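You operate a simulated robot arm through the tools that you are given. There is no shell and no other tool. Be economical: measure what you need, move in short steps, check, and stop when the job is done.

You run a simulated robot arm. Do the job below in one go: nothing can be reset, and whatever is moved stays where it is left.

Task
Swap plate C's 2 mm shim for the shim or shims that close the gap, and clamp them.
Fine: fewest shims that fill the gap; the 2 mm shim ends fully out.

Only the result counts: the job must be done as asked and must still hold three seconds after the hand-in. Knocking over, shifting, dropping, spilling or breaking anything else fails it.

Robot
A 7-joint arm with a two-finger parallel gripper, fixed in place. Base frame: the origin is at the foot of the arm, x ahead of it, y to its left, z up; the work surface is at about z = 664. Units: mm, rad, N and s.
With the tool pointing down near the work surface it reaches from about 240 to 680 mm from the base axis. Its first joint turns from -1.152 to 1.152 rad. Payload 1.57 kg.
The tool frame sits at the grasp point between the pads (the TCP): z along the fingers, y along the line on which they close. The tips reach 30 mm beyond it. Largest opening 110 mm; finger width 24, thickness 12; the body of the gripper, 48 by 112 mm, starts 78 mm behind the TCP.
Orientation is told as [roll, pitch, yaw] about the base's x, y, z axes, in that order, counted from this pose: with the fingers straight down and closing along the base's y, the tool's x points along the base's -x, its y along +y and its z along -z.

Tools
- The arm moves only by the tool play_rows. Its argument "plan" is a list of rows, each a list of 6 numbers: the shift along the tool's x, y, z in mm, then the turn, a rotation vector about the tool's x, y, z in rad. In form: [[tx, ty, tz, ax, ay, az], ...]. A call has 1 to 8 rows; each row is the pose to reach, as a shift and turn from the pose commanded when the call began, along the tool's axes at that moment. "gripper" is the closure, from 0 (fully open) to 1 (shut), set as the call begins (left out, the last holds). A row lasts 0.2 s, in which the tool goes at most 50 mm and 0.15 rad; a call with a longer step from one row to the next is refused whole, and so is a gripper value outside its range. Where a pose cannot be reached the arm comes as near as it can. A force on the tool above 60 N (or 10 N above the force at the start of the call, whichever is more), or a blocked arm, ends the call early, and 0.2 s more pass. Each finger travels about 108 mm/s and halts on what it meets, pressing with about 27 N; the grip force reading is that of the motor and also rises with nothing between the fingers. The clock runs only during rows and for 0.2 s after the last one: add rows that repeat a pose to give the fingers time. It gives the time, the measured TCP pose, the force on the tool (base axes), the opening and the grip force at its end, in the units of the frame above (readings bear some noise).
- Cameras (640 x 400 px; columns grow to the right, rows downward): "scene" is fixed at [180.3, -401.7, 1393.1]; the picture's right is [0.60, -0.80, 0.00], its down [-0.53, -0.40, -0.74] and it looks along [0.59, 0.45, -0.67] (base axes); focal length 339 px, centre (320, 200). "wrist" rides on the gripper at [70, 16, -141] in the tool frame; the picture's right is [-0.23, 0.97, 0.00], its down [-0.85, -0.20, -0.48] and it looks along [-0.47, -0.11, 0.88] (tool axes); focal length 222 px, centre (320, 200). There is no depth. A picture from a camera that has moved, and an enlarged one, comes with that camera's place and axes in the base frame and with its lens. The place of the scene camera against the robot may be out by one fixed shift of up to 12 mm in any direction.
- snapshot(camera): a new picture of that camera. No time passes.
- enlarge(camera, box): a new picture of the part [left, top, right, bottom] of that camera's present view, enlarged. No time passes.
- finish_job(): hands the job in; it is judged then, once.

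Go step by step. Nothing tells you positions but the pictures and the camera data: compare them with the known pose of the tool, close in by small moves and look again before you grip or let go. The budget is 120 turns and 64 pictures, counting those below and the enlarged ones. Unless the task says otherwise, let go and move clear before handing in, and close with one line.

The tools are called after "Emit:" by a JSON object that holds its "name" and its "arguments". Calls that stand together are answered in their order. play_rows: Moves the arm, as the interface text tells. Its arguments: {"type":"object","properties":{"plan":{"type":"array"},"gripper":{"type":"number"}},"required":["plan"]} The other tools are called the same way: snapshot (camera) takes a picture; enlarge (camera, box) takes an enlarged picture of a part of a camera's view; finish_job () hands the job in.

At the start:

```text
time: 0.0
tool_pos: [369.9, -27.0, 1098.1]
tcp_rot: [0.0, -0.001, 0.001]
contact_force: [0.5, 0.2, 0.6]
gripper_width: 109.8
grasp_force: 0.1
```

scene: 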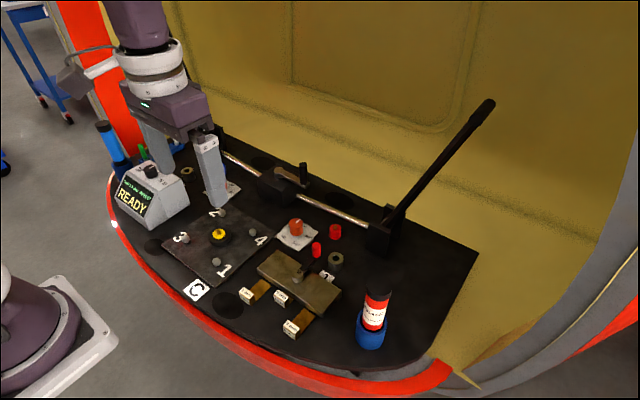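
wrist: 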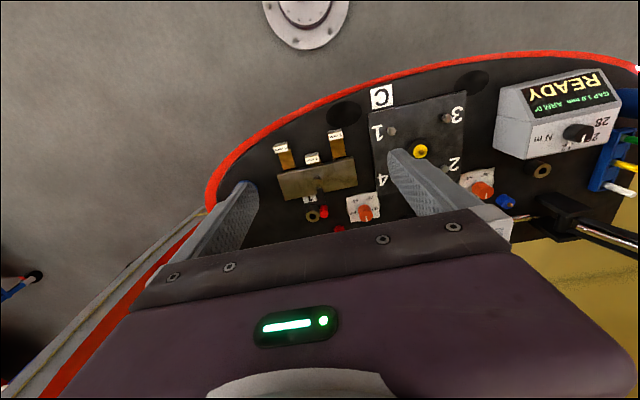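

I see a work table with plate C, a box with display, shims with labels, and a clamp lever. I'll enlarge several areas to read them.

Emit:
{"name": "enlarge", "arguments": {"camera": "scene", "box": [100, 150, 260, 250]}}

Emit:
{"name": "enlarge", "arguments": {"camera": "scene", "box": [230, 210, 400, 350]}}

Emit:
{"name": "enlarge", "arguments": {"camera": "wrist", "box": [260, 80, 480, 240]}}

Emit:
{"name": "enlarge", "arguments": {"camera": "wrist", "box": [460, 60, 640, 240]}}

```text
4.00 times, centred on (180, 200) of scene
camera zoom: at [180.3, -401.7, 1393.1], right [0.6, -0.8, 0.0], down [-0.53, -0.4, -0.74], along [0.59, 0.45, -0.67], focal length 1355 px, centre (880, 200)
```

zoom: 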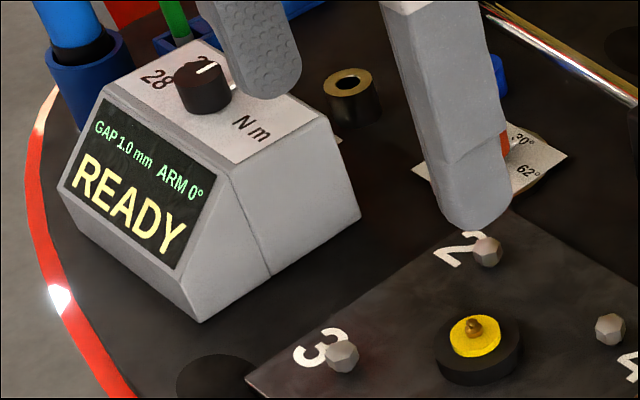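

```text
2.86 times, centred on (315, 280) of scene
camera zoom: at [180.3, -401.7, 1393.1], right [0.6, -0.8, 0.0], down [-0.53, -0.4, -0.74], along [0.59, 0.45, -0.67], focal length 968 px, centre (334, -29)
```

zoom: 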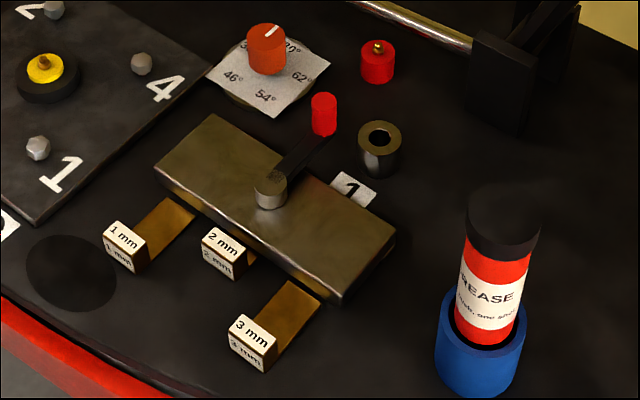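

```text
2.50 times, centred on (370, 160) of wrist
camera zoom: at [302.0, -10.4, 1240.7], right [0.23, 0.97, 0.0], down [0.85, -0.2, 0.48], along [0.47, -0.11, -0.88], focal length 555 px, centre (195, 300)
```

zoom: 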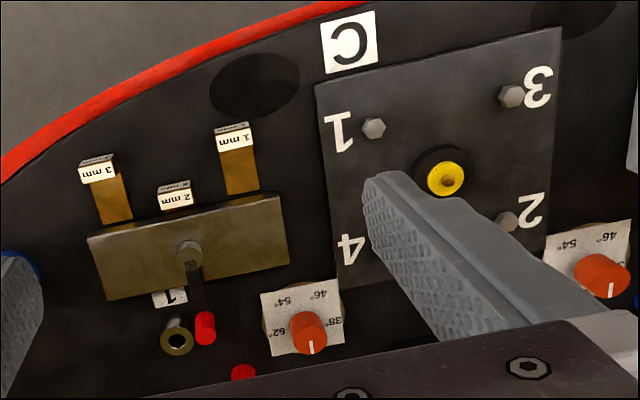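

```text
2.22 times, centred on (550, 150) of wrist
camera zoom: at [302.0, -10.4, 1240.7], right [0.23, 0.97, 0.0], down [0.85, -0.2, 0.48], along [0.47, -0.11, -0.88], focal length 494 px, centre (-191, 311)
```

zoom: 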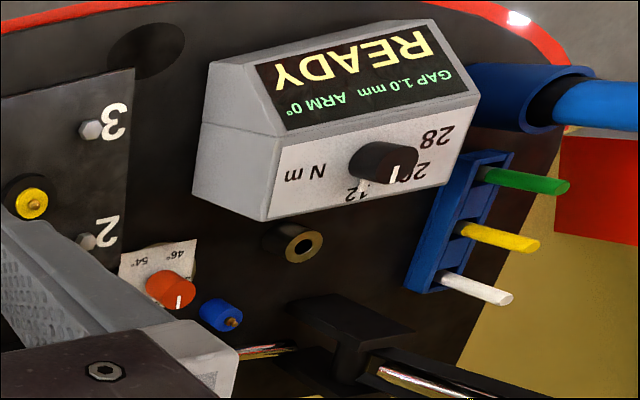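

The monitor reads GAP 1.0 mm with the 2 mm shim in, which suggests 3 mm total. The brass block is at about (530,-70), with the shim tabs towards the robot. I'll move closer to inspect it.

Emit:
{"name": "play_rows", "arguments": {"plan": [[-10, -7, 41, 0, 0, 0], [-20, -14, 82, 0, 0, 0], [-30, -21, 123, 0, 0, 0], [-40, -28, 164, 0, 0, 0], [-50, -35, 205, 0, 0, 0], [-60, -42, 246, 0, 0, 0], [-70, -49, 270, 0, 0, 0], [-70, -49, 270, 0, 0, 0]]}}

Emit:
{"name": "snapshot", "arguments": {"camera": "wrist"}}

Emit:
{"name": "snapshot", "arguments": {"camera": "scene"}}

```text
time: 1.8
tool_pos: [439.3, -74.8, 829.9]
tcp_rot: [0.001, 0.001, 0.0]
contact_force: [0.0, 0.3, -0.2]
gripper_width: 110.2
grasp_force: 0.0
```

```text
57 pictures are left
camera wrist: at [371.2, -59.7, 970.8], right [0.23, 0.97, 0.0], down [0.85, -0.2, 0.48], along [0.47, -0.11, -0.88], focal length 222 px, centre (320, 200)
```

wrist: 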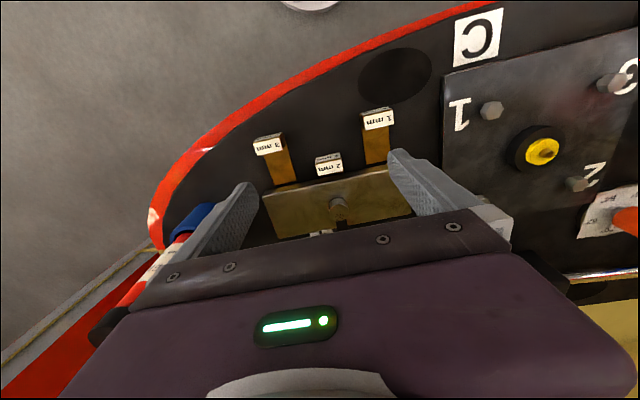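

```text
56 pictures are left
```

scene: 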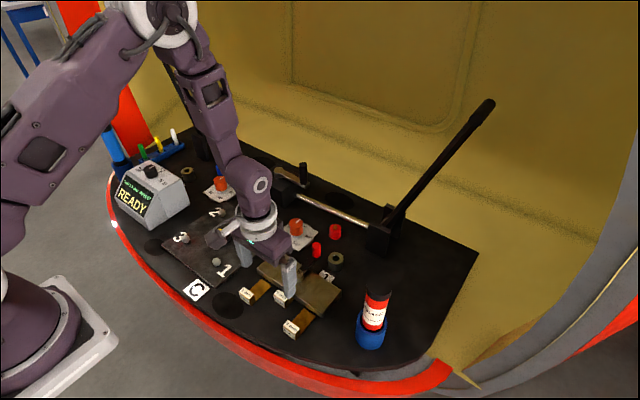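

Shims are visible; I'll zoom in on them.

Emit:
{"name": "enlarge", "arguments": {"camera": "wrist", "box": [240, 90, 430, 250]}}

Emit:
{"name": "enlarge", "arguments": {"camera": "scene", "box": [230, 230, 350, 345]}}

Emit:
{"name": "enlarge", "arguments": {"camera": "scene", "box": [170, 130, 410, 280]}}

```text
2.50 times, centred on (335, 170) of wrist
camera zoom: at [371.2, -59.7, 970.8], right [0.23, 0.97, 0.0], down [0.85, -0.2, 0.48], along [0.47, -0.11, -0.88], focal length 555 px, centre (282, 275)
```

zoom: 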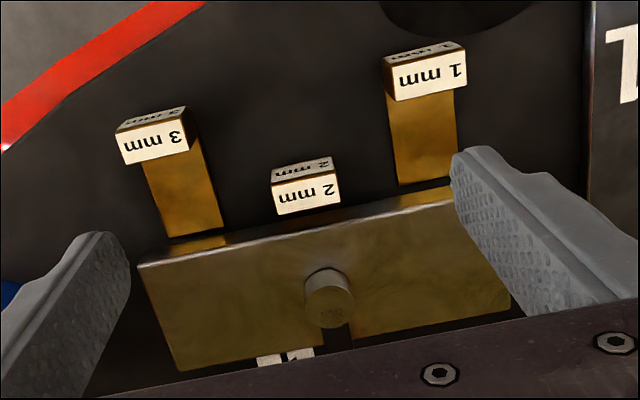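

```text
3.48 times, centred on (290, 288) of scene
camera zoom: at [180.3, -401.7, 1393.1], right [0.6, -0.8, 0.0], down [-0.53, -0.4, -0.74], along [0.59, 0.45, -0.67], focal length 1179 px, centre (424, -104)
```

zoom: 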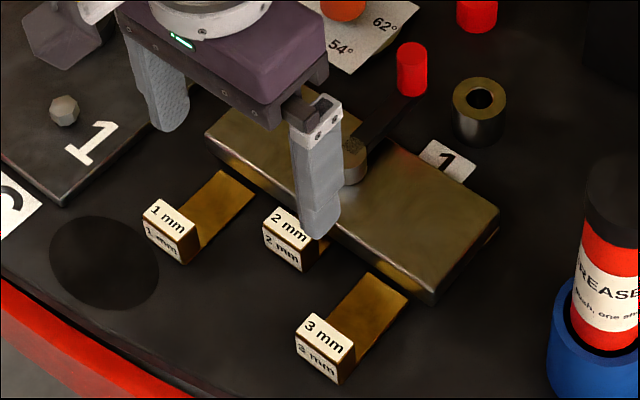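

```text
2.67 times, centred on (290, 205) of scene
camera zoom: at [180.3, -401.7, 1393.1], right [0.6, -0.8, 0.0], down [-0.53, -0.4, -0.74], along [0.59, 0.45, -0.67], focal length 904 px, centre (400, 187)
```

zoom: 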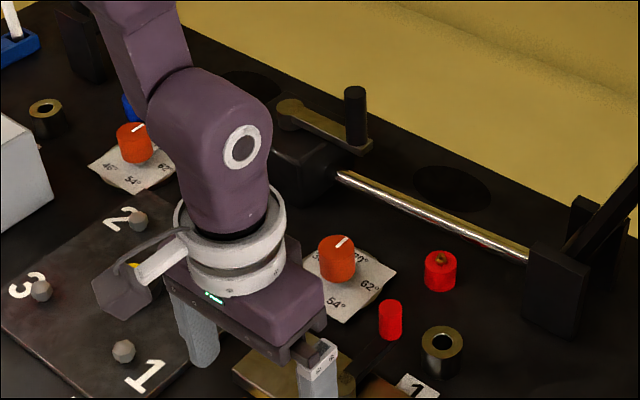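

The 2 mm tab is near (476,-72), the 3 mm tab near (431,-143) and the 1 mm tab near (432,0). The clamp hub is about (530,-68) and its red knob about (610,-68). I'll back up for a clearer view of the lever and the front slot.

Emit:
{"name": "play_rows", "arguments": {"plan": [[25, 0, -40, 0, 0, 0], [50, 0, -80, 0, 0, 0], [80, 0, -110, 0, 0, 0], [110, 0, -130, 0, 0, 0], [110, 0, -130, 0, 0, 0]]}}

Emit:
{"name": "enlarge", "arguments": {"camera": "wrist", "box": [220, 80, 460, 250]}}

Emit:
{"name": "enlarge", "arguments": {"camera": "scene", "box": [250, 220, 360, 310]}}

```text
time: 3.0
tool_pos: [330.6, -74.1, 958.5]
tcp_rot: [-0.001, -0.001, -0.001]
contact_force: [-0.1, -0.3, 0.3]
gripper_width: 110.1
grasp_force: 0.1
```

```text
2.35 times, centred on (340, 165) of wrist
camera zoom: at [262.6, -58.2, 1100.1], right [0.23, 0.97, 0.0], down [0.86, -0.2, 0.48], along [0.47, -0.11, -0.88], focal length 523 px, centre (273, 282)
```

zoom: 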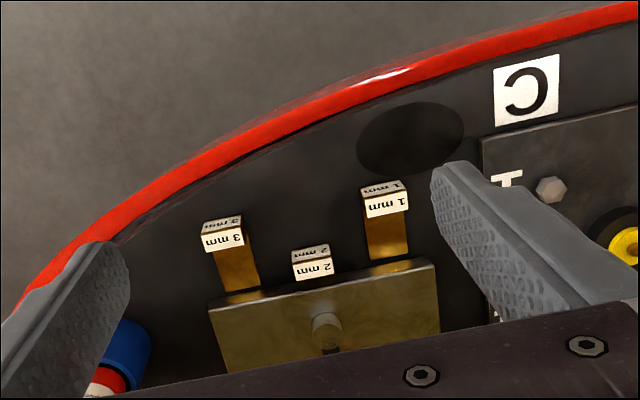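

```text
4.44 times, centred on (305, 265) of scene
camera zoom: at [180.3, -401.7, 1393.1], right [0.6, -0.8, 0.0], down [-0.53, -0.4, -0.74], along [0.59, 0.45, -0.67], focal length 1506 px, centre (387, -89)
```

zoom: 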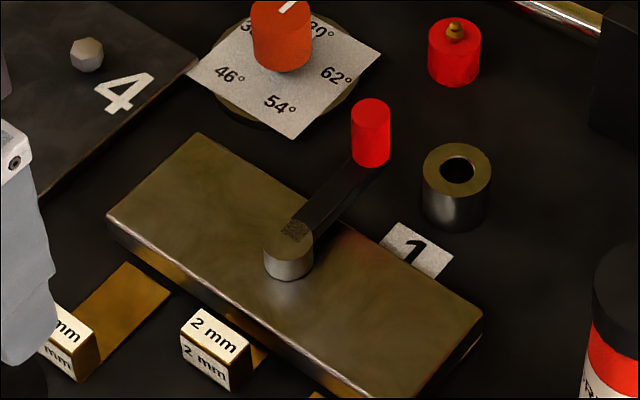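

The lever points to about +x, with the red knob at the end near (613,-66). I'll move so the wrist camera sees the knob between the fingers.

Emit:
{"name": "play_rows", "arguments": {"plan": [[-40, 1, 20, 0, 0, 0], [-80, 2, 45, 0, 0, 0], [-120, 3, 70, 0, 0, 0], [-160, 4, 95, 0, 0, 0], [-200, 6, 120, 0, 0, 0], [-204, 6, 128, 0, 0, 0], [-204, 6, 128, 0, 0, 0]]}}

Emit:
{"name": "snapshot", "arguments": {"camera": "wrist"}}

```text
time: 4.6
tool_pos: [534.6, -69.0, 831.6]
tcp_rot: [0.0, 0.0, 0.0]
contact_force: [0.4, -0.4, -0.7]
gripper_width: 110.1
grasp_force: 0.0
```

```text
50 pictures are left
camera wrist: at [466.3, -52.7, 973.0], right [0.23, 0.97, 0.0], down [0.86, -0.2, 0.48], along [0.47, -0.11, -0.88], focal length 222 px, centre (320, 200)
```

wrist: 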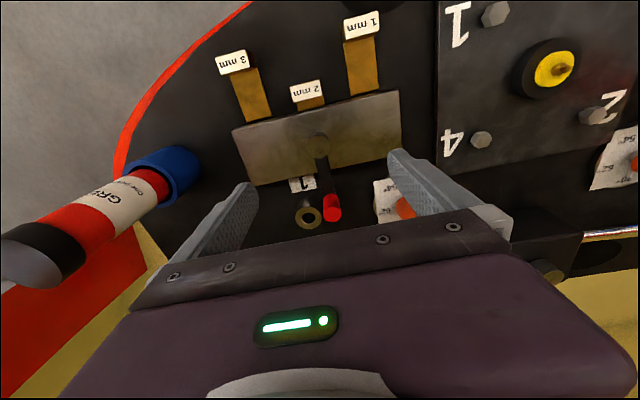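

Emit:
{"name": "enlarge", "arguments": {"camera": "wrist", "box": [220, 80, 440, 240]}}

```text
2.50 times, centred on (330, 160) of wrist
camera zoom: at [466.3, -52.7, 973.0], right [0.23, 0.97, 0.0], down [0.86, -0.2, 0.48], along [0.47, -0.11, -0.88], focal length 555 px, centre (295, 300)
```

zoom: 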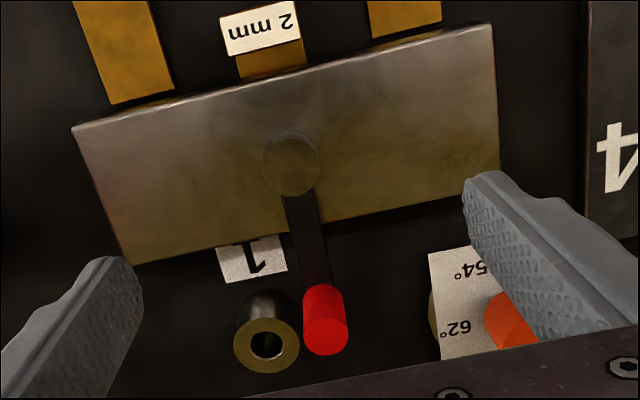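

Knob axis estimated at (612,-72), z 706–742; hub at (534,-71). I'll move above it with the fingers at 60 mm opening and check.

Emit:
{"name": "play_rows", "arguments": {"plan": [[-40, -1, 10, 0, 0, 0], [-77, -3, 30, 0, 0, 0], [-77, -3, 50, 0, 0, 0], [-77, -3, 50, 0, 0, 0]], "gripper": 0.45}}

Emit:
{"name": "snapshot", "arguments": {"camera": "wrist"}}

Emit:
{"name": "enlarge", "arguments": {"camera": "scene", "box": [250, 180, 400, 300]}}

```text
time: 5.6
tool_pos: [612.7, -71.6, 781.6]
tcp_rot: [0.0, -0.001, -0.001]
contact_force: [0.1, -0.3, -0.8]
gripper_width: 60.5
grasp_force: 0.1
```

```text
48 pictures are left
camera wrist: at [543.6, -56.0, 922.5], right [0.23, 0.97, 0.0], down [0.86, -0.2, 0.48], along [0.47, -0.11, -0.88], focal length 222 px, centre (320, 200)
```

wrist: 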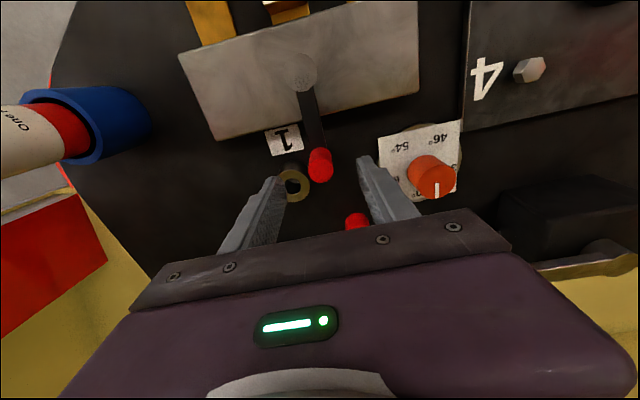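

```text
3.33 times, centred on (325, 240) of scene
camera zoom: at [180.3, -401.7, 1393.1], right [0.6, -0.8, 0.0], down [-0.53, -0.4, -0.74], along [0.59, 0.45, -0.67], focal length 1130 px, centre (303, 67)
```

zoom: 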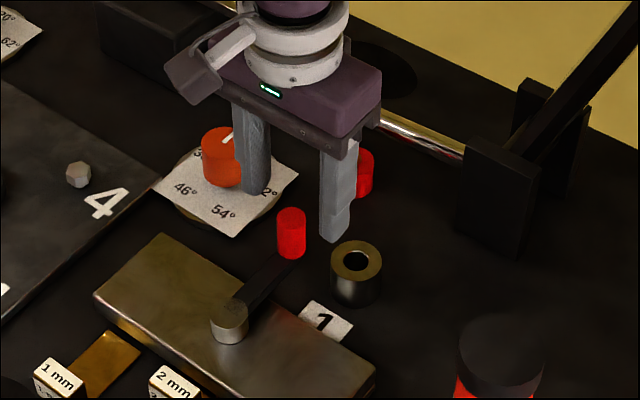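

The estimate holds (knob about (611,-71), top at about 744). I'll descend and grip the knob.

Emit:
{"name": "play_rows", "arguments": {"plan": [[1, 0, 15, 0, 0, 0], [2, 0, 30, 0, 0, 0], [2, 0, 42, 0, 0, 0], [2, 0, 42, 0, 0, 0]]}}

Emit:
{"name": "snapshot", "arguments": {"camera": "wrist"}}

Emit:
{"name": "enlarge", "arguments": {"camera": "scene", "box": [250, 180, 400, 300]}}

```text
time: 6.6
tool_pos: [610.6, -71.7, 740.3]
tcp_rot: [-0.001, 0.0, -0.001]
contact_force: [-0.3, 0.6, 0.7]
gripper_width: 60.3
grasp_force: 0.0
```

```text
46 pictures are left
camera wrist: at [542.1, -56.5, 881.2], right [0.23, 0.97, 0.0], down [0.85, -0.2, 0.48], along [0.47, -0.11, -0.88], focal length 222 px, centre (320, 200)
```

wrist: 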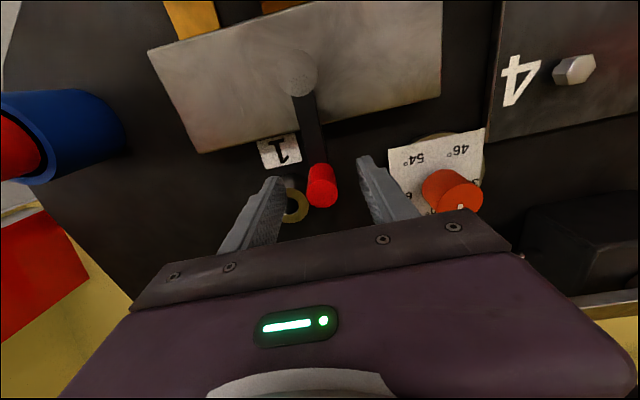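

```text
3.33 times, centred on (325, 240) of scene
camera zoom: at [180.3, -401.7, 1393.1], right [0.6, -0.8, 0.0], down [-0.53, -0.4, -0.74], along [0.59, 0.45, -0.67], focal length 1130 px, centre (303, 67)
```

zoom: 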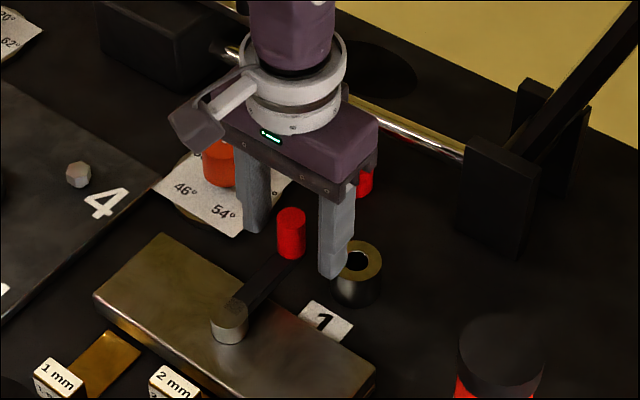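

Fingers straddle the knob. Closing.

Emit:
{"name": "play_rows", "arguments": {"plan": [[0, 0, 2, 0, 0, 0], [0, 0, 2, 0, 0, 0], [0, 0, 2, 0, 0, 0]], "gripper": 1}}

```text
time: 7.4
tool_pos: [610.9, -70.5, 738.6]
tcp_rot: [0.0, -0.003, 0.002]
contact_force: [-0.7, -0.1, 14.0]
gripper_width: 21.4
grasp_force: 34.3
```

Gripped (21.4 mm). Testing a small counter-clockwise turn (knob to +y).

Emit:
{"name": "play_rows", "arguments": {"plan": [[0.1, 3.9, 0, 0, 0, -0.05], [0.4, 7.7, 0, 0, 0, -0.1], [0.4, 7.7, 0, 0, 0, -0.1]]}}

```text
time: 8.2
tool_pos: [611.7, -67.9, 738.1]
tcp_rot: [-0.006, -0.001, 0.099]
contact_force: [4.4, -38.8, 7.3]
gripper_width: 21.7
grasp_force: 34.8
```

It resists that way. Trying clockwise instead.

Emit:
{"name": "play_rows", "arguments": {"plan": [[0.1, -3.9, 0, 0, 0, 0.05], [0.4, -7.7, 0, 0, 0, 0.1], [0.8, -11.5, 0, 0, 0, 0.15], [1.5, -15.3, 0, 0, 0, 0.2], [1.5, -15.3, 0, 0, 0, 0.2]]}}

```text
time: 9.4
tool_pos: [608.6, -79.4, 738.0]
tcp_rot: [0.002, 0.0, -0.101]
contact_force: [5.4, 4.3, 12.7]
gripper_width: 21.8
grasp_force: 34.9
```

Clockwise turns freely, so that opens the clamp. Continuing along the arc.

Emit:
{"name": "play_rows", "arguments": {"plan": [[0.4, -7.7, 0, 0, 0, 0.1], [1.5, -15.3, 0, 0, 0, 0.2], [3.4, -22.8, 0, 0, 0, 0.3], [6.1, -30, 0, 0, 0, 0.4], [9.4, -36.9, 0, 0, 0, 0.5], [13.5, -43.5, 0, 0, 0, 0.6], [13.5, -43.5, 0, 0, 0, 0.6]]}}

Emit:
{"name": "snapshot", "arguments": {"camera": "scene"}}

```text
time: 11.0
tool_pos: [590.6, -121.1, 737.3]
tcp_rot: [-0.001, 0.003, -0.702]
contact_force: [-2.5, 5.2, -15.3]
gripper_width: 21.5
grasp_force: 34.5
```

```text
44 pictures are left
```

scene: 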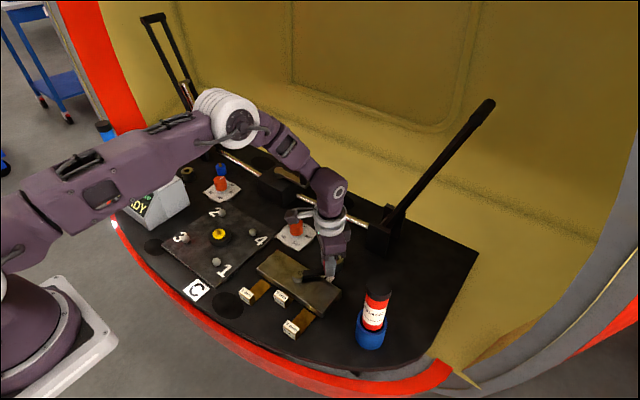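

Moving freely; continuing to 90°.

Emit:
{"name": "play_rows", "arguments": {"plan": [[0.4, -7.7, 0, 0, 0, 0.1], [1.5, -15.3, 0, 0, 0, 0.2], [3.4, -22.8, 0, 0, 0, 0.3], [6.1, -30, 0, 0, 0, 0.4], [9.4, -36.9, 0, 0, 0, 0.5], [13.5, -43.5, 0, 0, 0, 0.6], [13.5, -43.5, 0, 0, 0, 0.6]]}}

Emit:
{"name": "snapshot", "arguments": {"camera": "wrist"}}

Emit:
{"name": "enlarge", "arguments": {"camera": "scene", "box": [230, 220, 390, 340]}}

```text
time: 12.6
tool_pos: [553.5, -144.6, 736.9]
tcp_rot: [0.001, -0.001, -1.304]
contact_force: [-5.1, 23.0, 2.7]
gripper_width: 21.5
grasp_force: 34.1
```

```text
43 pictures are left
camera wrist: at [550.7, -74.7, 878.7], right [1.0, 0.04, 0.0], down [0.03, -0.88, 0.48], along [0.02, -0.48, -0.88], focal length 222 px, centre (320, 200)
```

wrist: 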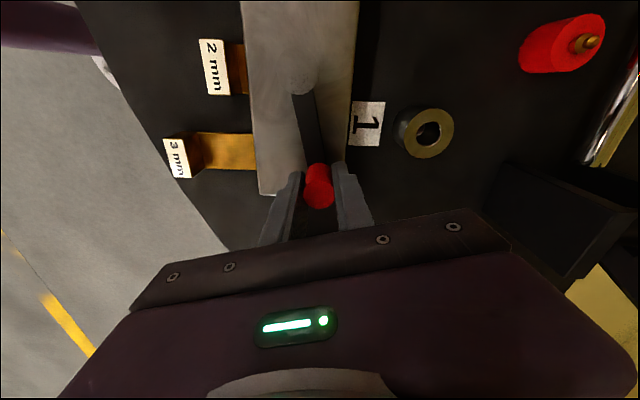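

```text
3.33 times, centred on (310, 280) of scene
camera zoom: at [180.2, -401.3, 1393.3], right [0.6, -0.8, 0.0], down [-0.53, -0.4, -0.74], along [0.59, 0.45, -0.67], focal length 1130 px, centre (353, -67)
```

zoom: 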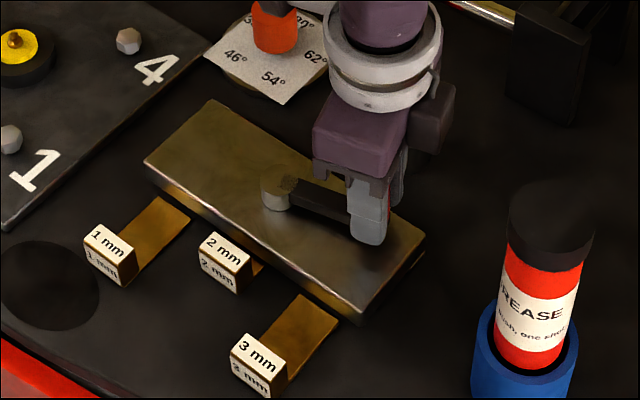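

Lever at about 75°. Continuing towards 90° to find the stop.

Emit:
{"name": "play_rows", "arguments": {"plan": [[0.9, -7.7, 0, 0, 0, 0.1], [2, -15.3, 0, 0, 0, 0.2], [3.1, -20.3, 0, 0, 0, 0.266], [3.1, -20.3, 0, 0, 0, 0.266]]}}

Emit:
{"name": "enlarge", "arguments": {"camera": "scene", "box": [100, 150, 420, 350]}}

```text
time: 13.6
tool_pos: [534.4, -147.3, 737.9]
tcp_rot: [0.003, 0.001, -1.568]
contact_force: [13.3, 16.7, -17.0]
gripper_width: 21.7
grasp_force: 34.9
```

```text
2.00 times, centred on (260, 250) of scene
camera zoom: at [180.9, -401.5, 1393.1], right [0.6, -0.8, 0.0], down [-0.53, -0.4, -0.74], along [0.59, 0.45, -0.67], focal length 678 px, centre (440, 100)
```

zoom: 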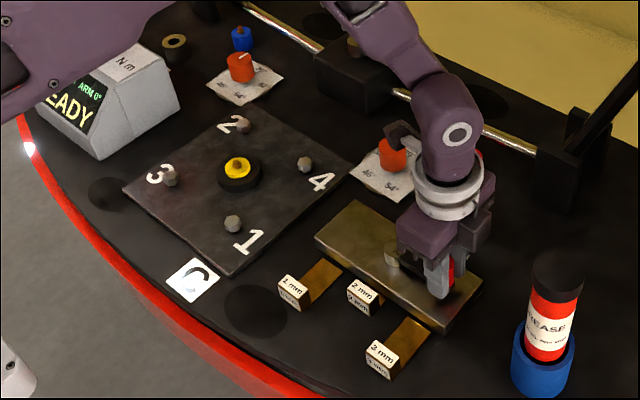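

At 90°. Nudging a little further to see if this is the stop.

Emit:
{"name": "play_rows", "arguments": {"plan": [[1, -5, 0, 0, 0, 0.065], [1.5, -9, 0, 0, 0, 0.12], [1.5, -9, 0, 0, 0, 0.12]]}}

```text
time: 14.3
tool_pos: [533.1, -148.3, 741.2]
tcp_rot: [0.025, -0.005, -1.687]
contact_force: [19.0, -3.2, -19.4]
gripper_width: 22.3
grasp_force: 35.0
stopped in row 3: the force on the tool passed its limit (the readings are from after the stop); the commanded pose is now the measured one
```

That's the stop at 90°, so the clamp is open. Releasing and going up.

Emit:
{"name": "play_rows", "arguments": {"plan": [[0, 0, 0, 0, 0, 0], [0, 0, 0, 0, 0, 0], [0, 0, -40, 0, 0, 0], [0, 0, -85, 0, 0, 0], [0, 0, -110, 0, 0, 0], [0, 0, -110, 0, 0, 0]], "gripper": 0.45}}

Emit:
{"name": "snapshot", "arguments": {"camera": "scene"}}

Emit:
{"name": "enlarge", "arguments": {"camera": "wrist", "box": [200, 60, 440, 230]}}

```text
time: 15.7
tool_pos: [529.3, -149.1, 849.9]
tcp_rot: [0.023, -0.006, -1.683]
contact_force: [-0.5, -0.3, 0.1]
gripper_width: 60.5
grasp_force: 0.0
```

```text
40 pictures are left
```

scene: 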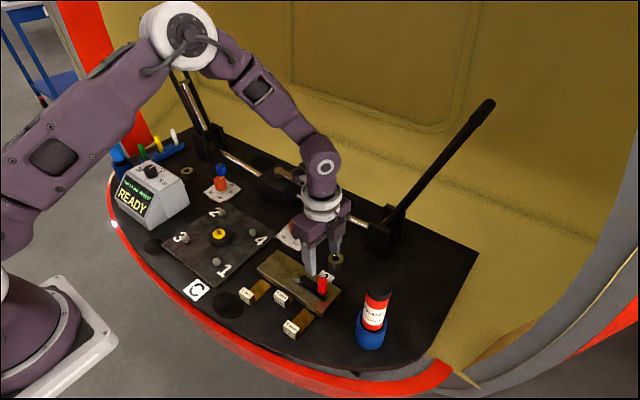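

```text
2.35 times, centred on (320, 145) of wrist
camera zoom: at [552.2, -81.0, 991.6], right [0.94, -0.34, 0.02], down [-0.3, -0.82, 0.48], along [-0.14, -0.46, -0.88], focal length 523 px, centre (320, 329)
```

zoom: 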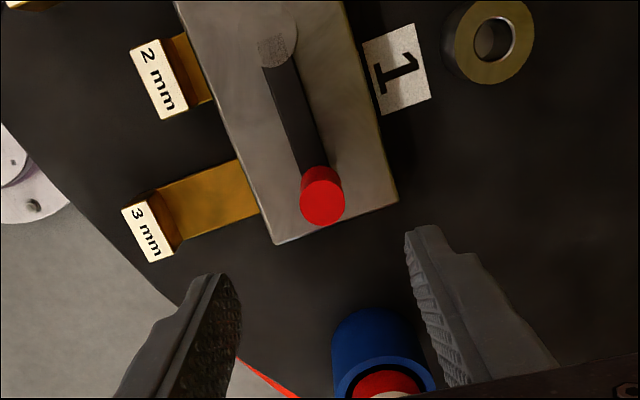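

Lever stays at the open position. Checking the display, and going back to yaw 0 above the 2 mm tab (at a height).

Emit:
{"name": "enlarge", "arguments": {"camera": "scene", "box": [100, 160, 200, 230]}}

Emit:
{"name": "play_rows", "arguments": {"plan": [[0, 0, -10, 0, 0, -0.14], [0, 0, -20, 0, 0, -0.28], [0, 0, -20, 0, 0, -0.42], [0, 0, -20, 0, 0, -0.56], [0, 0, -20, 0, 0, -0.7], [0, 0, -20, 0, 0, -0.84], [0, 0, -20, 0, 0, -0.98], [0, 0, -20, 0, 0, -1.12]]}}

```text
5.71 times, centred on (150, 195) of scene
camera zoom: at [180.3, -401.7, 1393.1], right [0.6, -0.8, 0.0], down [-0.53, -0.4, -0.74], along [0.59, 0.45, -0.67], focal length 1936 px, centre (1291, 229)
```

zoom: 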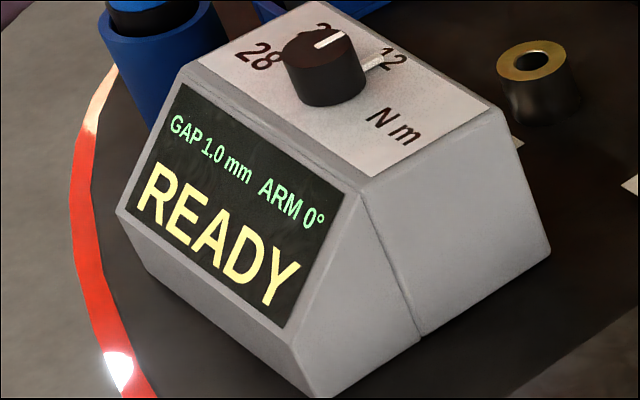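

```text
time: 17.5
tool_pos: [528.0, -147.6, 870.9]
tcp_rot: [0.004, -0.021, -0.563]
contact_force: [-0.8, 0.3, -0.3]
gripper_width: 60.3
grasp_force: 0.0
```

Emit:
{"name": "play_rows", "arguments": {"plan": [[0, 0, 0, 0, 0, -0.14], [0, 0, 0, 0, 0, -0.28], [0, 0, 0, 0, 0, -0.42], [0, 0, 0, 0, 0, -0.563], [0, 0, 0, 0, 0, -0.563]]}}

```text
time: 18.7
tool_pos: [528.0, -147.7, 871.5]
tcp_rot: [-0.006, -0.021, 0.0]
contact_force: [-0.5, 0.1, 0.6]
gripper_width: 60.7
grasp_force: 0.1
```

Emit:
{"name": "play_rows", "arguments": {"plan": [[26, 15, 5, -0.006, 0.021, 0], [52, 30, 20, -0.006, 0.021, 0], [78, 45, 35, -0.006, 0.021, 0], [104, 60, 50, -0.006, 0.021, 0], [128, 76, 70, -0.006, 0.021, 0], [128, 76, 70, -0.006, 0.021, 0]]}}

Emit:
{"name": "enlarge", "arguments": {"camera": "wrist", "box": [220, 80, 440, 240]}}

```text
time: 20.1
tool_pos: [402.4, -73.8, 798.6]
tcp_rot: [-0.002, -0.001, -0.003]
contact_force: [-0.6, -0.3, 0.5]
gripper_width: 60.5
grasp_force: 0.0
```

```text
2.50 times, centred on (330, 160) of wrist
camera zoom: at [332.8, -58.0, 938.7], right [0.23, 0.97, 0.0], down [0.86, -0.2, 0.48], along [0.47, -0.11, -0.88], focal length 555 px, centre (295, 300)
```

zoom: 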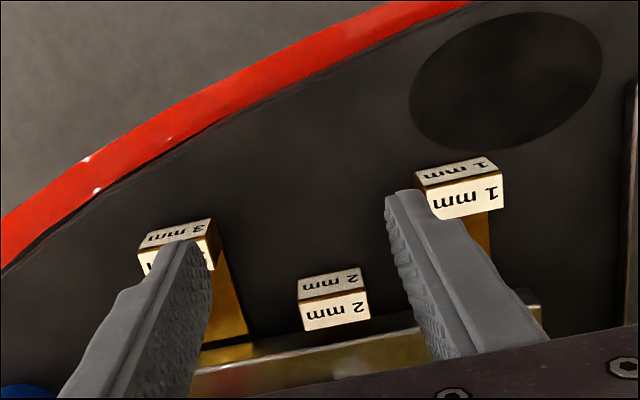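

The 2 mm tab is at about x 468–487, y -70, z 664–685, 35 mm wide. Moving above it at 53 mm opening, then down partway.

Emit:
{"name": "play_rows", "arguments": {"plan": [[-36, 2, 0, 0, 0, 0], [-71, 3.3, 0, 0, 0, 0], [-71, 3.3, 35, 0, 0, 0], [-71, 3.3, 65, 0, 0, 0], [-71, 3.3, 65, 0, 0, 0]], "gripper": 0.52}}

Emit:
{"name": "enlarge", "arguments": {"camera": "wrist", "box": [220, 80, 440, 240]}}

Emit:
{"name": "enlarge", "arguments": {"camera": "scene", "box": [220, 220, 360, 350]}}

```text
time: 21.3
tool_pos: [475.6, -70.5, 731.5]
tcp_rot: [-0.002, 0.002, -0.001]
contact_force: [-0.1, -0.9, 0.0]
gripper_width: 52.6
grasp_force: 0.0
```

```text
2.50 times, centred on (330, 160) of wrist
camera zoom: at [406.4, -53.4, 872.9], right [0.23, 0.97, 0.0], down [0.86, -0.2, 0.48], along [0.46, -0.11, -0.88], focal length 555 px, centre (295, 300)
```

zoom: 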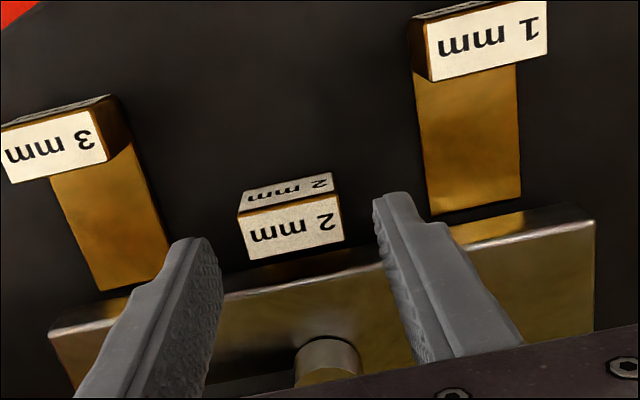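

```text
3.08 times, centred on (290, 285) of scene
camera zoom: at [180.3, -401.7, 1393.1], right [0.6, -0.8, 0.0], down [-0.53, -0.4, -0.74], along [0.59, 0.45, -0.67], focal length 1043 px, centre (412, -62)
```

zoom: 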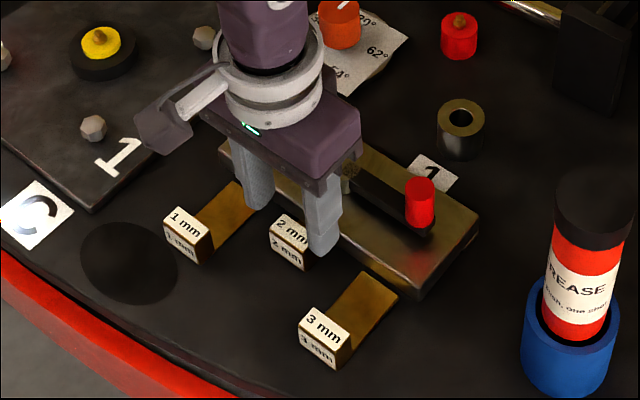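

Centred. Descending around the tab, then gripping.

Emit:
{"name": "play_rows", "arguments": {"plan": [[1, 0, 12, 0, 0, 0], [1, 0, 24, 0, 0, 0], [1, 0, 30, 0, 0, 0], [1, 0, 30, 0, 0, 0]]}}

Emit:
{"name": "play_rows", "arguments": {"plan": [[0, 0, 0, 0, 0, 0], [0, 0, 0, 0, 0, 0], [0, 0, 0, 0, 0, 0]], "gripper": 1}}

```text
time: 22.3
tool_pos: [472.4, -68.9, 703.2]
tcp_rot: [0.0, 0.0, -0.001]
contact_force: [-0.3, 1.4, 0.3]
gripper_width: 52.7
grasp_force: 0.1
```

```text
time: 23.1
tool_pos: [471.7, -69.3, 701.3]
tcp_rot: [-0.001, 0.003, -0.002]
contact_force: [0.1, -5.7, -6.0]
gripper_width: 35.2
grasp_force: 42.1
```

Gripped at 35 mm. Pulling it straight out along -x.

Emit:
{"name": "play_rows", "arguments": {"plan": [[8, 0, 0, 0, 0, 0], [16, 0, 0, 0, 0, 0], [28, 0, 0, 0, 0, 0], [40, 0, 0, 0, 0, 0], [54, 0, 0, 0, 0, 0], [68, 0, 0, 0, 0, 0], [68, 0, 0, 0, 0, 0]]}}

Emit:
{"name": "snapshot", "arguments": {"camera": "wrist"}}

Emit:
{"name": "enlarge", "arguments": {"camera": "scene", "box": [190, 220, 360, 350]}}

```text
time: 24.7
tool_pos: [410.9, -70.7, 702.2]
tcp_rot: [-0.002, -0.012, -0.001]
contact_force: [32.1, -3.2, 13.9]
gripper_width: 35.6
grasp_force: 42.1
```

```text
34 pictures are left
camera wrist: at [338.8, -54.3, 842.6], right [0.23, 0.97, 0.0], down [0.85, -0.2, 0.49], along [0.48, -0.11, -0.87], focal length 222 px, centre (320, 200)
```

wrist: 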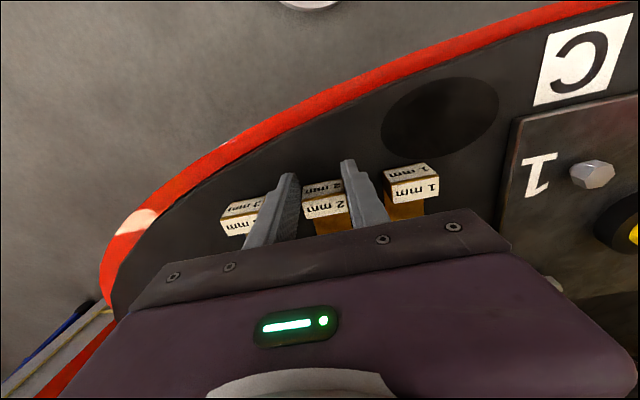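

```text
3.08 times, centred on (275, 285) of scene
camera zoom: at [180.7, -401.7, 1393.1], right [0.6, -0.8, 0.0], down [-0.53, -0.4, -0.74], along [0.59, 0.45, -0.67], focal length 1043 px, centre (458, -62)
```

zoom: 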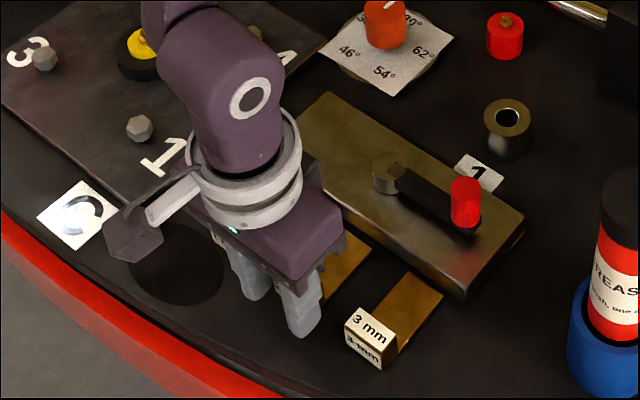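

The 2 mm tab stopped in line with the other two tabs (x≈433), and my grip slipped. So the shims run on slides, and the 2 mm is fully out at its stop. I'll release, rise and look.

Emit:
{"name": "play_rows", "arguments": {"plan": [[0, 0, 0, 0, 0, 0], [0, 0, 0, 0, 0, 0], [10, 0, -40, 0, 0, 0], [20, 0, -85, 0, 0, 0], [40, 0, -110, 0, 0, 0], [40, 0, -110, 0, 0, 0]], "gripper": 0.52}}

Emit:
{"name": "enlarge", "arguments": {"camera": "wrist", "box": [200, 80, 460, 260]}}

Emit:
{"name": "snapshot", "arguments": {"camera": "scene"}}

```text
time: 26.1
tool_pos: [364.6, -70.6, 811.9]
tcp_rot: [-0.001, 0.002, 0.0]
contact_force: [0.9, -0.5, 0.0]
gripper_width: 52.8
grasp_force: 0.1
```

```text
2.22 times, centred on (330, 170) of wrist
camera zoom: at [295.4, -54.3, 953.3], right [0.23, 0.97, 0.0], down [0.86, -0.2, 0.48], along [0.46, -0.11, -0.88], focal length 494 px, centre (298, 267)
```

zoom: 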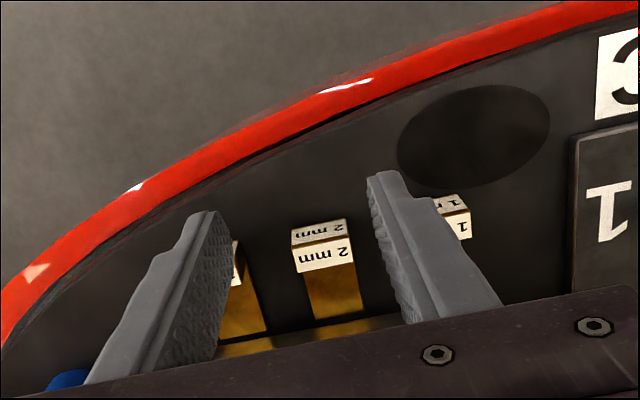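

```text
31 pictures are left
```

scene: 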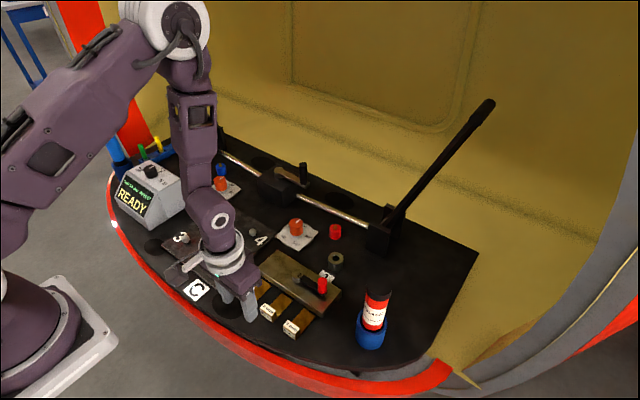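

Emit:
{"name": "enlarge", "arguments": {"camera": "scene", "box": [100, 160, 200, 230]}}

Emit:
{"name": "enlarge", "arguments": {"camera": "scene", "box": [230, 250, 340, 340]}}

```text
5.71 times, centred on (150, 195) of scene
camera zoom: at [180.3, -401.7, 1393.1], right [0.6, -0.8, 0.0], down [-0.53, -0.4, -0.74], along [0.59, 0.45, -0.67], focal length 1936 px, centre (1291, 229)
```

zoom: 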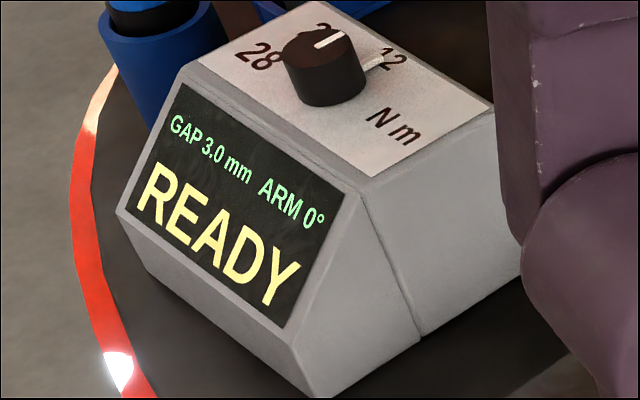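

```text
4.44 times, centred on (285, 295) of scene
camera zoom: at [180.3, -401.7, 1393.1], right [0.6, -0.8, 0.0], down [-0.53, -0.4, -0.74], along [0.59, 0.45, -0.67], focal length 1506 px, centre (476, -222)
```

zoom: 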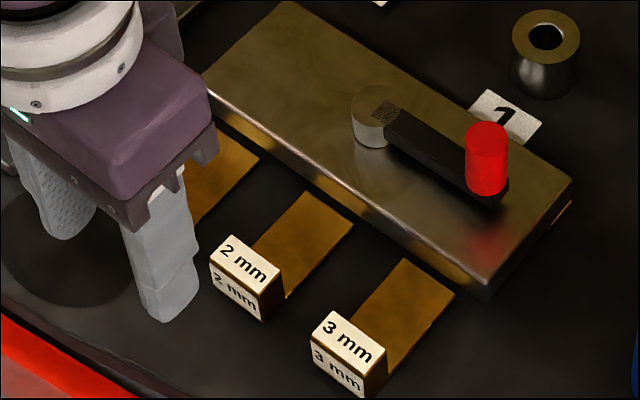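

GAP now reads 3.0 mm, so the single 3 mm shim is the answer. I'll place closed fingers behind the 3 mm tab (y -142) and push it in.

Emit:
{"name": "play_rows", "arguments": {"plan": [[-18, -36, 0, 0, 0, 0], [-35, -71.4, 0, 0, 0, 0], [-35, -71.4, 40, 0, 0, 0], [-35, -71.4, 75, 0, 0, 0], [-35, -71.4, 75, 0, 0, 0]], "gripper": 1}}

Emit:
{"name": "snapshot", "arguments": {"camera": "wrist"}}

Emit:
{"name": "enlarge", "arguments": {"camera": "scene", "box": [220, 240, 360, 350]}}

```text
time: 27.3
tool_pos: [398.4, -140.7, 736.3]
tcp_rot: [-0.001, 0.0, -0.003]
contact_force: [0.0, -0.3, -0.6]
gripper_width: 0.0
grasp_force: 21.4
```

```text
28 pictures are left
camera wrist: at [330.1, -125.7, 877.4], right [0.23, 0.97, 0.0], down [0.86, -0.2, 0.48], along [0.47, -0.11, -0.88], focal length 222 px, centre (320, 200)
```

wrist: 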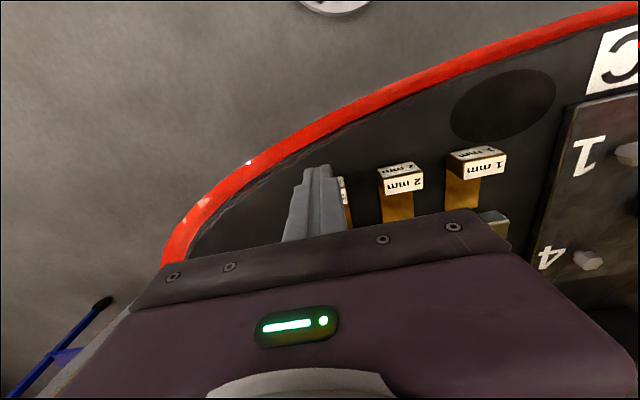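

```text
3.64 times, centred on (290, 295) of scene
camera zoom: at [180.3, -401.7, 1393.1], right [0.6, -0.8, 0.0], down [-0.53, -0.4, -0.74], along [0.59, 0.45, -0.67], focal length 1232 px, centre (429, -146)
```

zoom: 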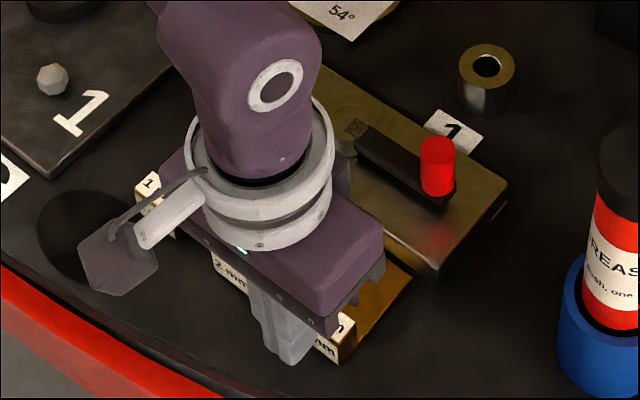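

Closed fingers are behind the 3 mm tab. Lowering and then pushing +x.

Emit:
{"name": "play_rows", "arguments": {"plan": [[0, -1, 15, 0, 0, 0], [0, -1, 30, 0, 0, 0], [0, -1, 34, 0, 0, 0], [0, -1, 34, 0, 0, 0]]}}

Emit:
{"name": "play_rows", "arguments": {"plan": [[-6, 0, 0, 0, 0, 0], [-12, 0, 0, 0, 0, 0], [-20, 0, 0, 0, 0, 0], [-28, 0, 0, 0, 0, 0], [-36, 0, 0, 0, 0, 0], [-42, 0, 0, 0, 0, 0], [-48, 0, 0, 0, 0, 0], [-48, 0, 0, 0, 0, 0]]}}

Emit:
{"name": "enlarge", "arguments": {"camera": "scene", "box": [220, 240, 360, 350]}}

```text
time: 28.3
tool_pos: [402.2, -140.4, 703.2]
tcp_rot: [-0.002, 0.0, -0.003]
contact_force: [-1.0, -0.6, 0.6]
gripper_width: 0.0
grasp_force: 21.7
```

```text
time: 30.1
tool_pos: [447.5, -141.5, 703.2]
tcp_rot: [-0.003, 0.0, 0.001]
contact_force: [-0.1, -0.2, -0.3]
gripper_width: 0.1
grasp_force: 21.2
```

```text
3.64 times, centred on (290, 295) of scene
camera zoom: at [180.3, -401.7, 1393.1], right [0.6, -0.8, 0.0], down [-0.53, -0.4, -0.74], along [0.59, 0.45, -0.67], focal length 1232 px, centre (429, -146)
```

zoom: 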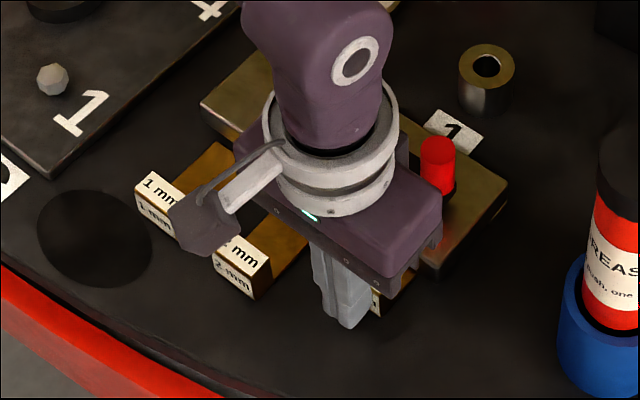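

The shim slides with no resistance. Pushing on until the stop.

Emit:
{"name": "play_rows", "arguments": {"plan": [[-4, 0, 0, 0, 0, 0], [-8, 0, 0, 0, 0, 0], [-11, 0, 0, 0, 0, 0], [-11, 0, 0, 0, 0, 0]]}}

```text
time: 31.1
tool_pos: [455.1, -142.5, 702.4]
tcp_rot: [-0.001, 0.006, -0.003]
contact_force: [-26.3, -0.3, 6.8]
gripper_width: 0.1
grasp_force: 21.3
```

The stop is reached at the same depth the 2 mm shim had. Backing off and going up to verify.

Emit:
{"name": "play_rows", "arguments": {"plan": [[15, 0, 0, 0, 0, 0], [15, 0, -45, 0, 0, 0], [15, 0, -90, 0, 0, 0], [30, 30, -120, 0, 0, 0], [45, 60, -140, 0, 0, 0], [45, 60, -140, 0, 0, 0]]}}

Emit:
{"name": "enlarge", "arguments": {"camera": "scene", "box": [100, 150, 200, 230]}}

Emit:
{"name": "enlarge", "arguments": {"camera": "scene", "box": [220, 220, 380, 340]}}

```text
time: 32.5
tool_pos: [413.0, -83.8, 844.6]
tcp_rot: [-0.001, 0.001, -0.003]
contact_force: [0.8, 0.0, 0.2]
gripper_width: 0.0
grasp_force: 21.0
```

```text
5.00 times, centred on (150, 190) of scene
camera zoom: at [180.3, -401.7, 1393.1], right [0.6, -0.8, 0.0], down [-0.53, -0.4, -0.74], along [0.59, 0.45, -0.67], focal length 1694 px, centre (1170, 250)
```

zoom: 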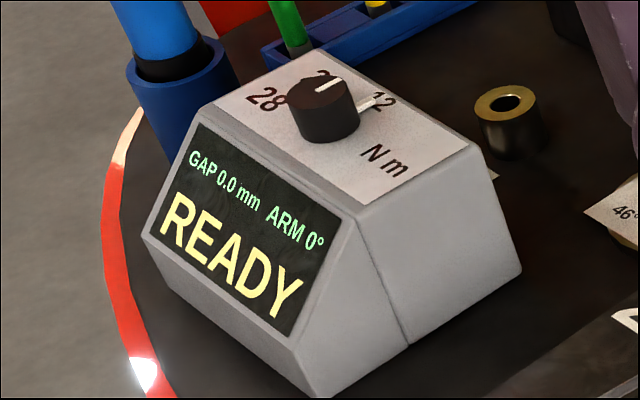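

```text
3.33 times, centred on (300, 280) of scene
camera zoom: at [180.3, -401.7, 1393.1], right [0.6, -0.8, 0.0], down [-0.53, -0.4, -0.74], along [0.59, 0.45, -0.67], focal length 1130 px, centre (387, -67)
```

zoom: 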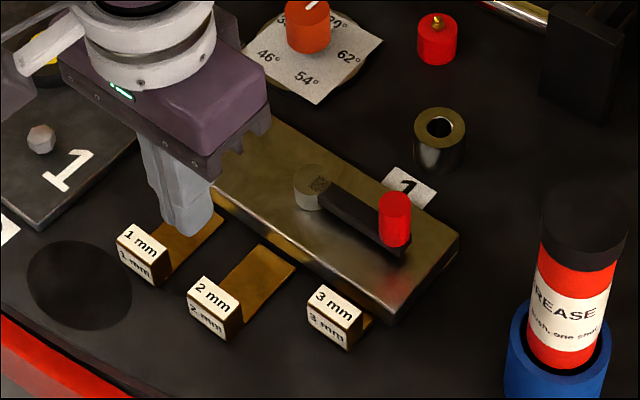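

GAP reads 0.0 mm, the 3 mm shim is in and the 2 mm is out. Next is re-clamping: I'll go above the knob at (534,-148) with yaw -1.57.

Emit:
{"name": "play_rows", "arguments": {"plan": [[-15, -8, 0, 0, 0, 0.14], [-30, -16, 0, 0, 0, 0.28], [-45, -24, 0, 0, 0, 0.42], [-60, -32, 0, 0, 0, 0.56], [-75, -40, 0, 0, 0, 0.7], [-90, -48, 0, 0, 0, 0.84], [-105, -56, 0, 0, 0, 0.98], [-121, -64, 0, 0, 0, 1.12]], "gripper": 0.45}}

Emit:
{"name": "play_rows", "arguments": {"plan": [[0, 0, 15, 0, 0, 0.14], [0, 0, 35, 0, 0, 0.28], [0, 0, 55, 0, 0, 0.42], [0, 0, 60, 0, 0, 0.447], [0, 0, 60, 0, 0, 0.447]]}}

Emit:
{"name": "enlarge", "arguments": {"camera": "wrist", "box": [200, 60, 440, 230]}}

```text
time: 34.3
tool_pos: [535.4, -145.5, 844.3]
tcp_rot: [-0.001, -0.003, -1.122]
contact_force: [0.0, -0.6, 0.4]
gripper_width: 60.6
grasp_force: 0.0
```

```text
time: 35.5
tool_pos: [535.1, -146.9, 784.4]
tcp_rot: [0.0, -0.002, -1.569]
contact_force: [0.8, -0.4, -0.1]
gripper_width: 60.4
grasp_force: 0.0
```

```text
2.35 times, centred on (320, 145) of wrist
camera zoom: at [551.3, -77.3, 924.9], right [0.97, -0.23, 0.0], down [-0.2, -0.85, 0.48], along [-0.11, -0.47, -0.88], focal length 523 px, centre (320, 329)
```

zoom: 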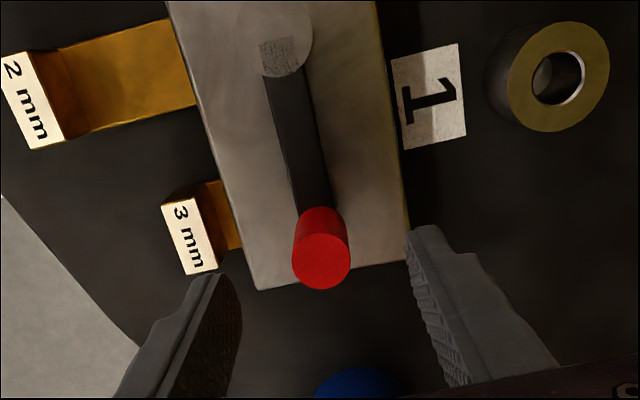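

Aligned on the knob. Descending and gripping.

Emit:
{"name": "play_rows", "arguments": {"plan": [[0, 0, 18, 0, 0, 0], [0, 0, 36, 0, 0, 0], [0, 0, 46, 0, 0, 0], [0, 0, 46, 0, 0, 0]]}}

Emit:
{"name": "play_rows", "arguments": {"plan": [[0, 0, 0, 0, 0, 0], [0, 0, 0, 0, 0, 0], [0, 0, 0, 0, 0, 0]], "gripper": 1}}

```text
time: 36.5
tool_pos: [533.4, -146.3, 737.4]
tcp_rot: [0.0, -0.002, -1.57]
contact_force: [-0.5, -0.1, 0.6]
gripper_width: 60.5
grasp_force: 0.0
```

```text
time: 37.3
tool_pos: [535.8, -145.7, 738.2]
tcp_rot: [0.001, -0.001, -1.567]
contact_force: [9.6, -0.6, -6.4]
gripper_width: 21.7
grasp_force: 34.5
```

Emit:
{"name": "play_rows", "arguments": {"plan": [[0.4, 7.6, 0, 0, 0, -0.1], [1.5, 15.1, 0, 0, 0, -0.2], [3.4, 22.5, 0, 0, 0, -0.3], [6, 29.6, 0, 0, 0, -0.4], [9.3, 36.4, 0, 0, 0, -0.5], [13.3, 42.9, 0, 0, 0, -0.6], [17.9, 49, 0, 0, 0, -0.7], [17.9, 49, 0, 0, 0, -0.7]]}}

Emit:
{"name": "play_rows", "arguments": {"plan": [[0.4, 7.6, 0, 0, 0, -0.1], [1.5, 15.1, 0, 0, 0, -0.2], [3.4, 22.5, 0, 0, 0, -0.3], [6, 29.6, 0, 0, 0, -0.4], [9.3, 36.4, 0, 0, 0, -0.5], [13.3, 42.9, 0, 0, 0, -0.6], [17.9, 49, 0, 0, 0, -0.7], [17.9, 49, 0, 0, 0, -0.7]]}}

```text
time: 39.1
tool_pos: [584.6, -128.3, 735.9]
tcp_rot: [0.0, -0.001, -0.865]
contact_force: [3.7, 0.2, 16.4]
gripper_width: 21.6
grasp_force: 34.9
```

```text
time: 40.9
tool_pos: [609.6, -82.9, 738.2]
tcp_rot: [0.0, -0.001, -0.165]
contact_force: [16.3, -2.7, -11.5]
gripper_width: 21.6
grasp_force: 34.7
```

Nearly home; pressing gently to the clamped stop.

Emit:
{"name": "play_rows", "arguments": {"plan": [[0.4, 5.5, 0, 0, 0, -0.07], [0.8, 11, 0, 0, 0, -0.14], [1.5, 16, 0, 0, 0, -0.2], [1.9, 20, 0, 0, 0, -0.2], [1.9, 20, 0, 0, 0, -0.2]]}}

```text
time: 42.1
tool_pos: [609.4, -67.2, 738.2]
tcp_rot: [-0.008, 0.005, 0.032]
contact_force: [7.0, -47.9, -18.9]
gripper_width: 21.7
grasp_force: 34.5
```

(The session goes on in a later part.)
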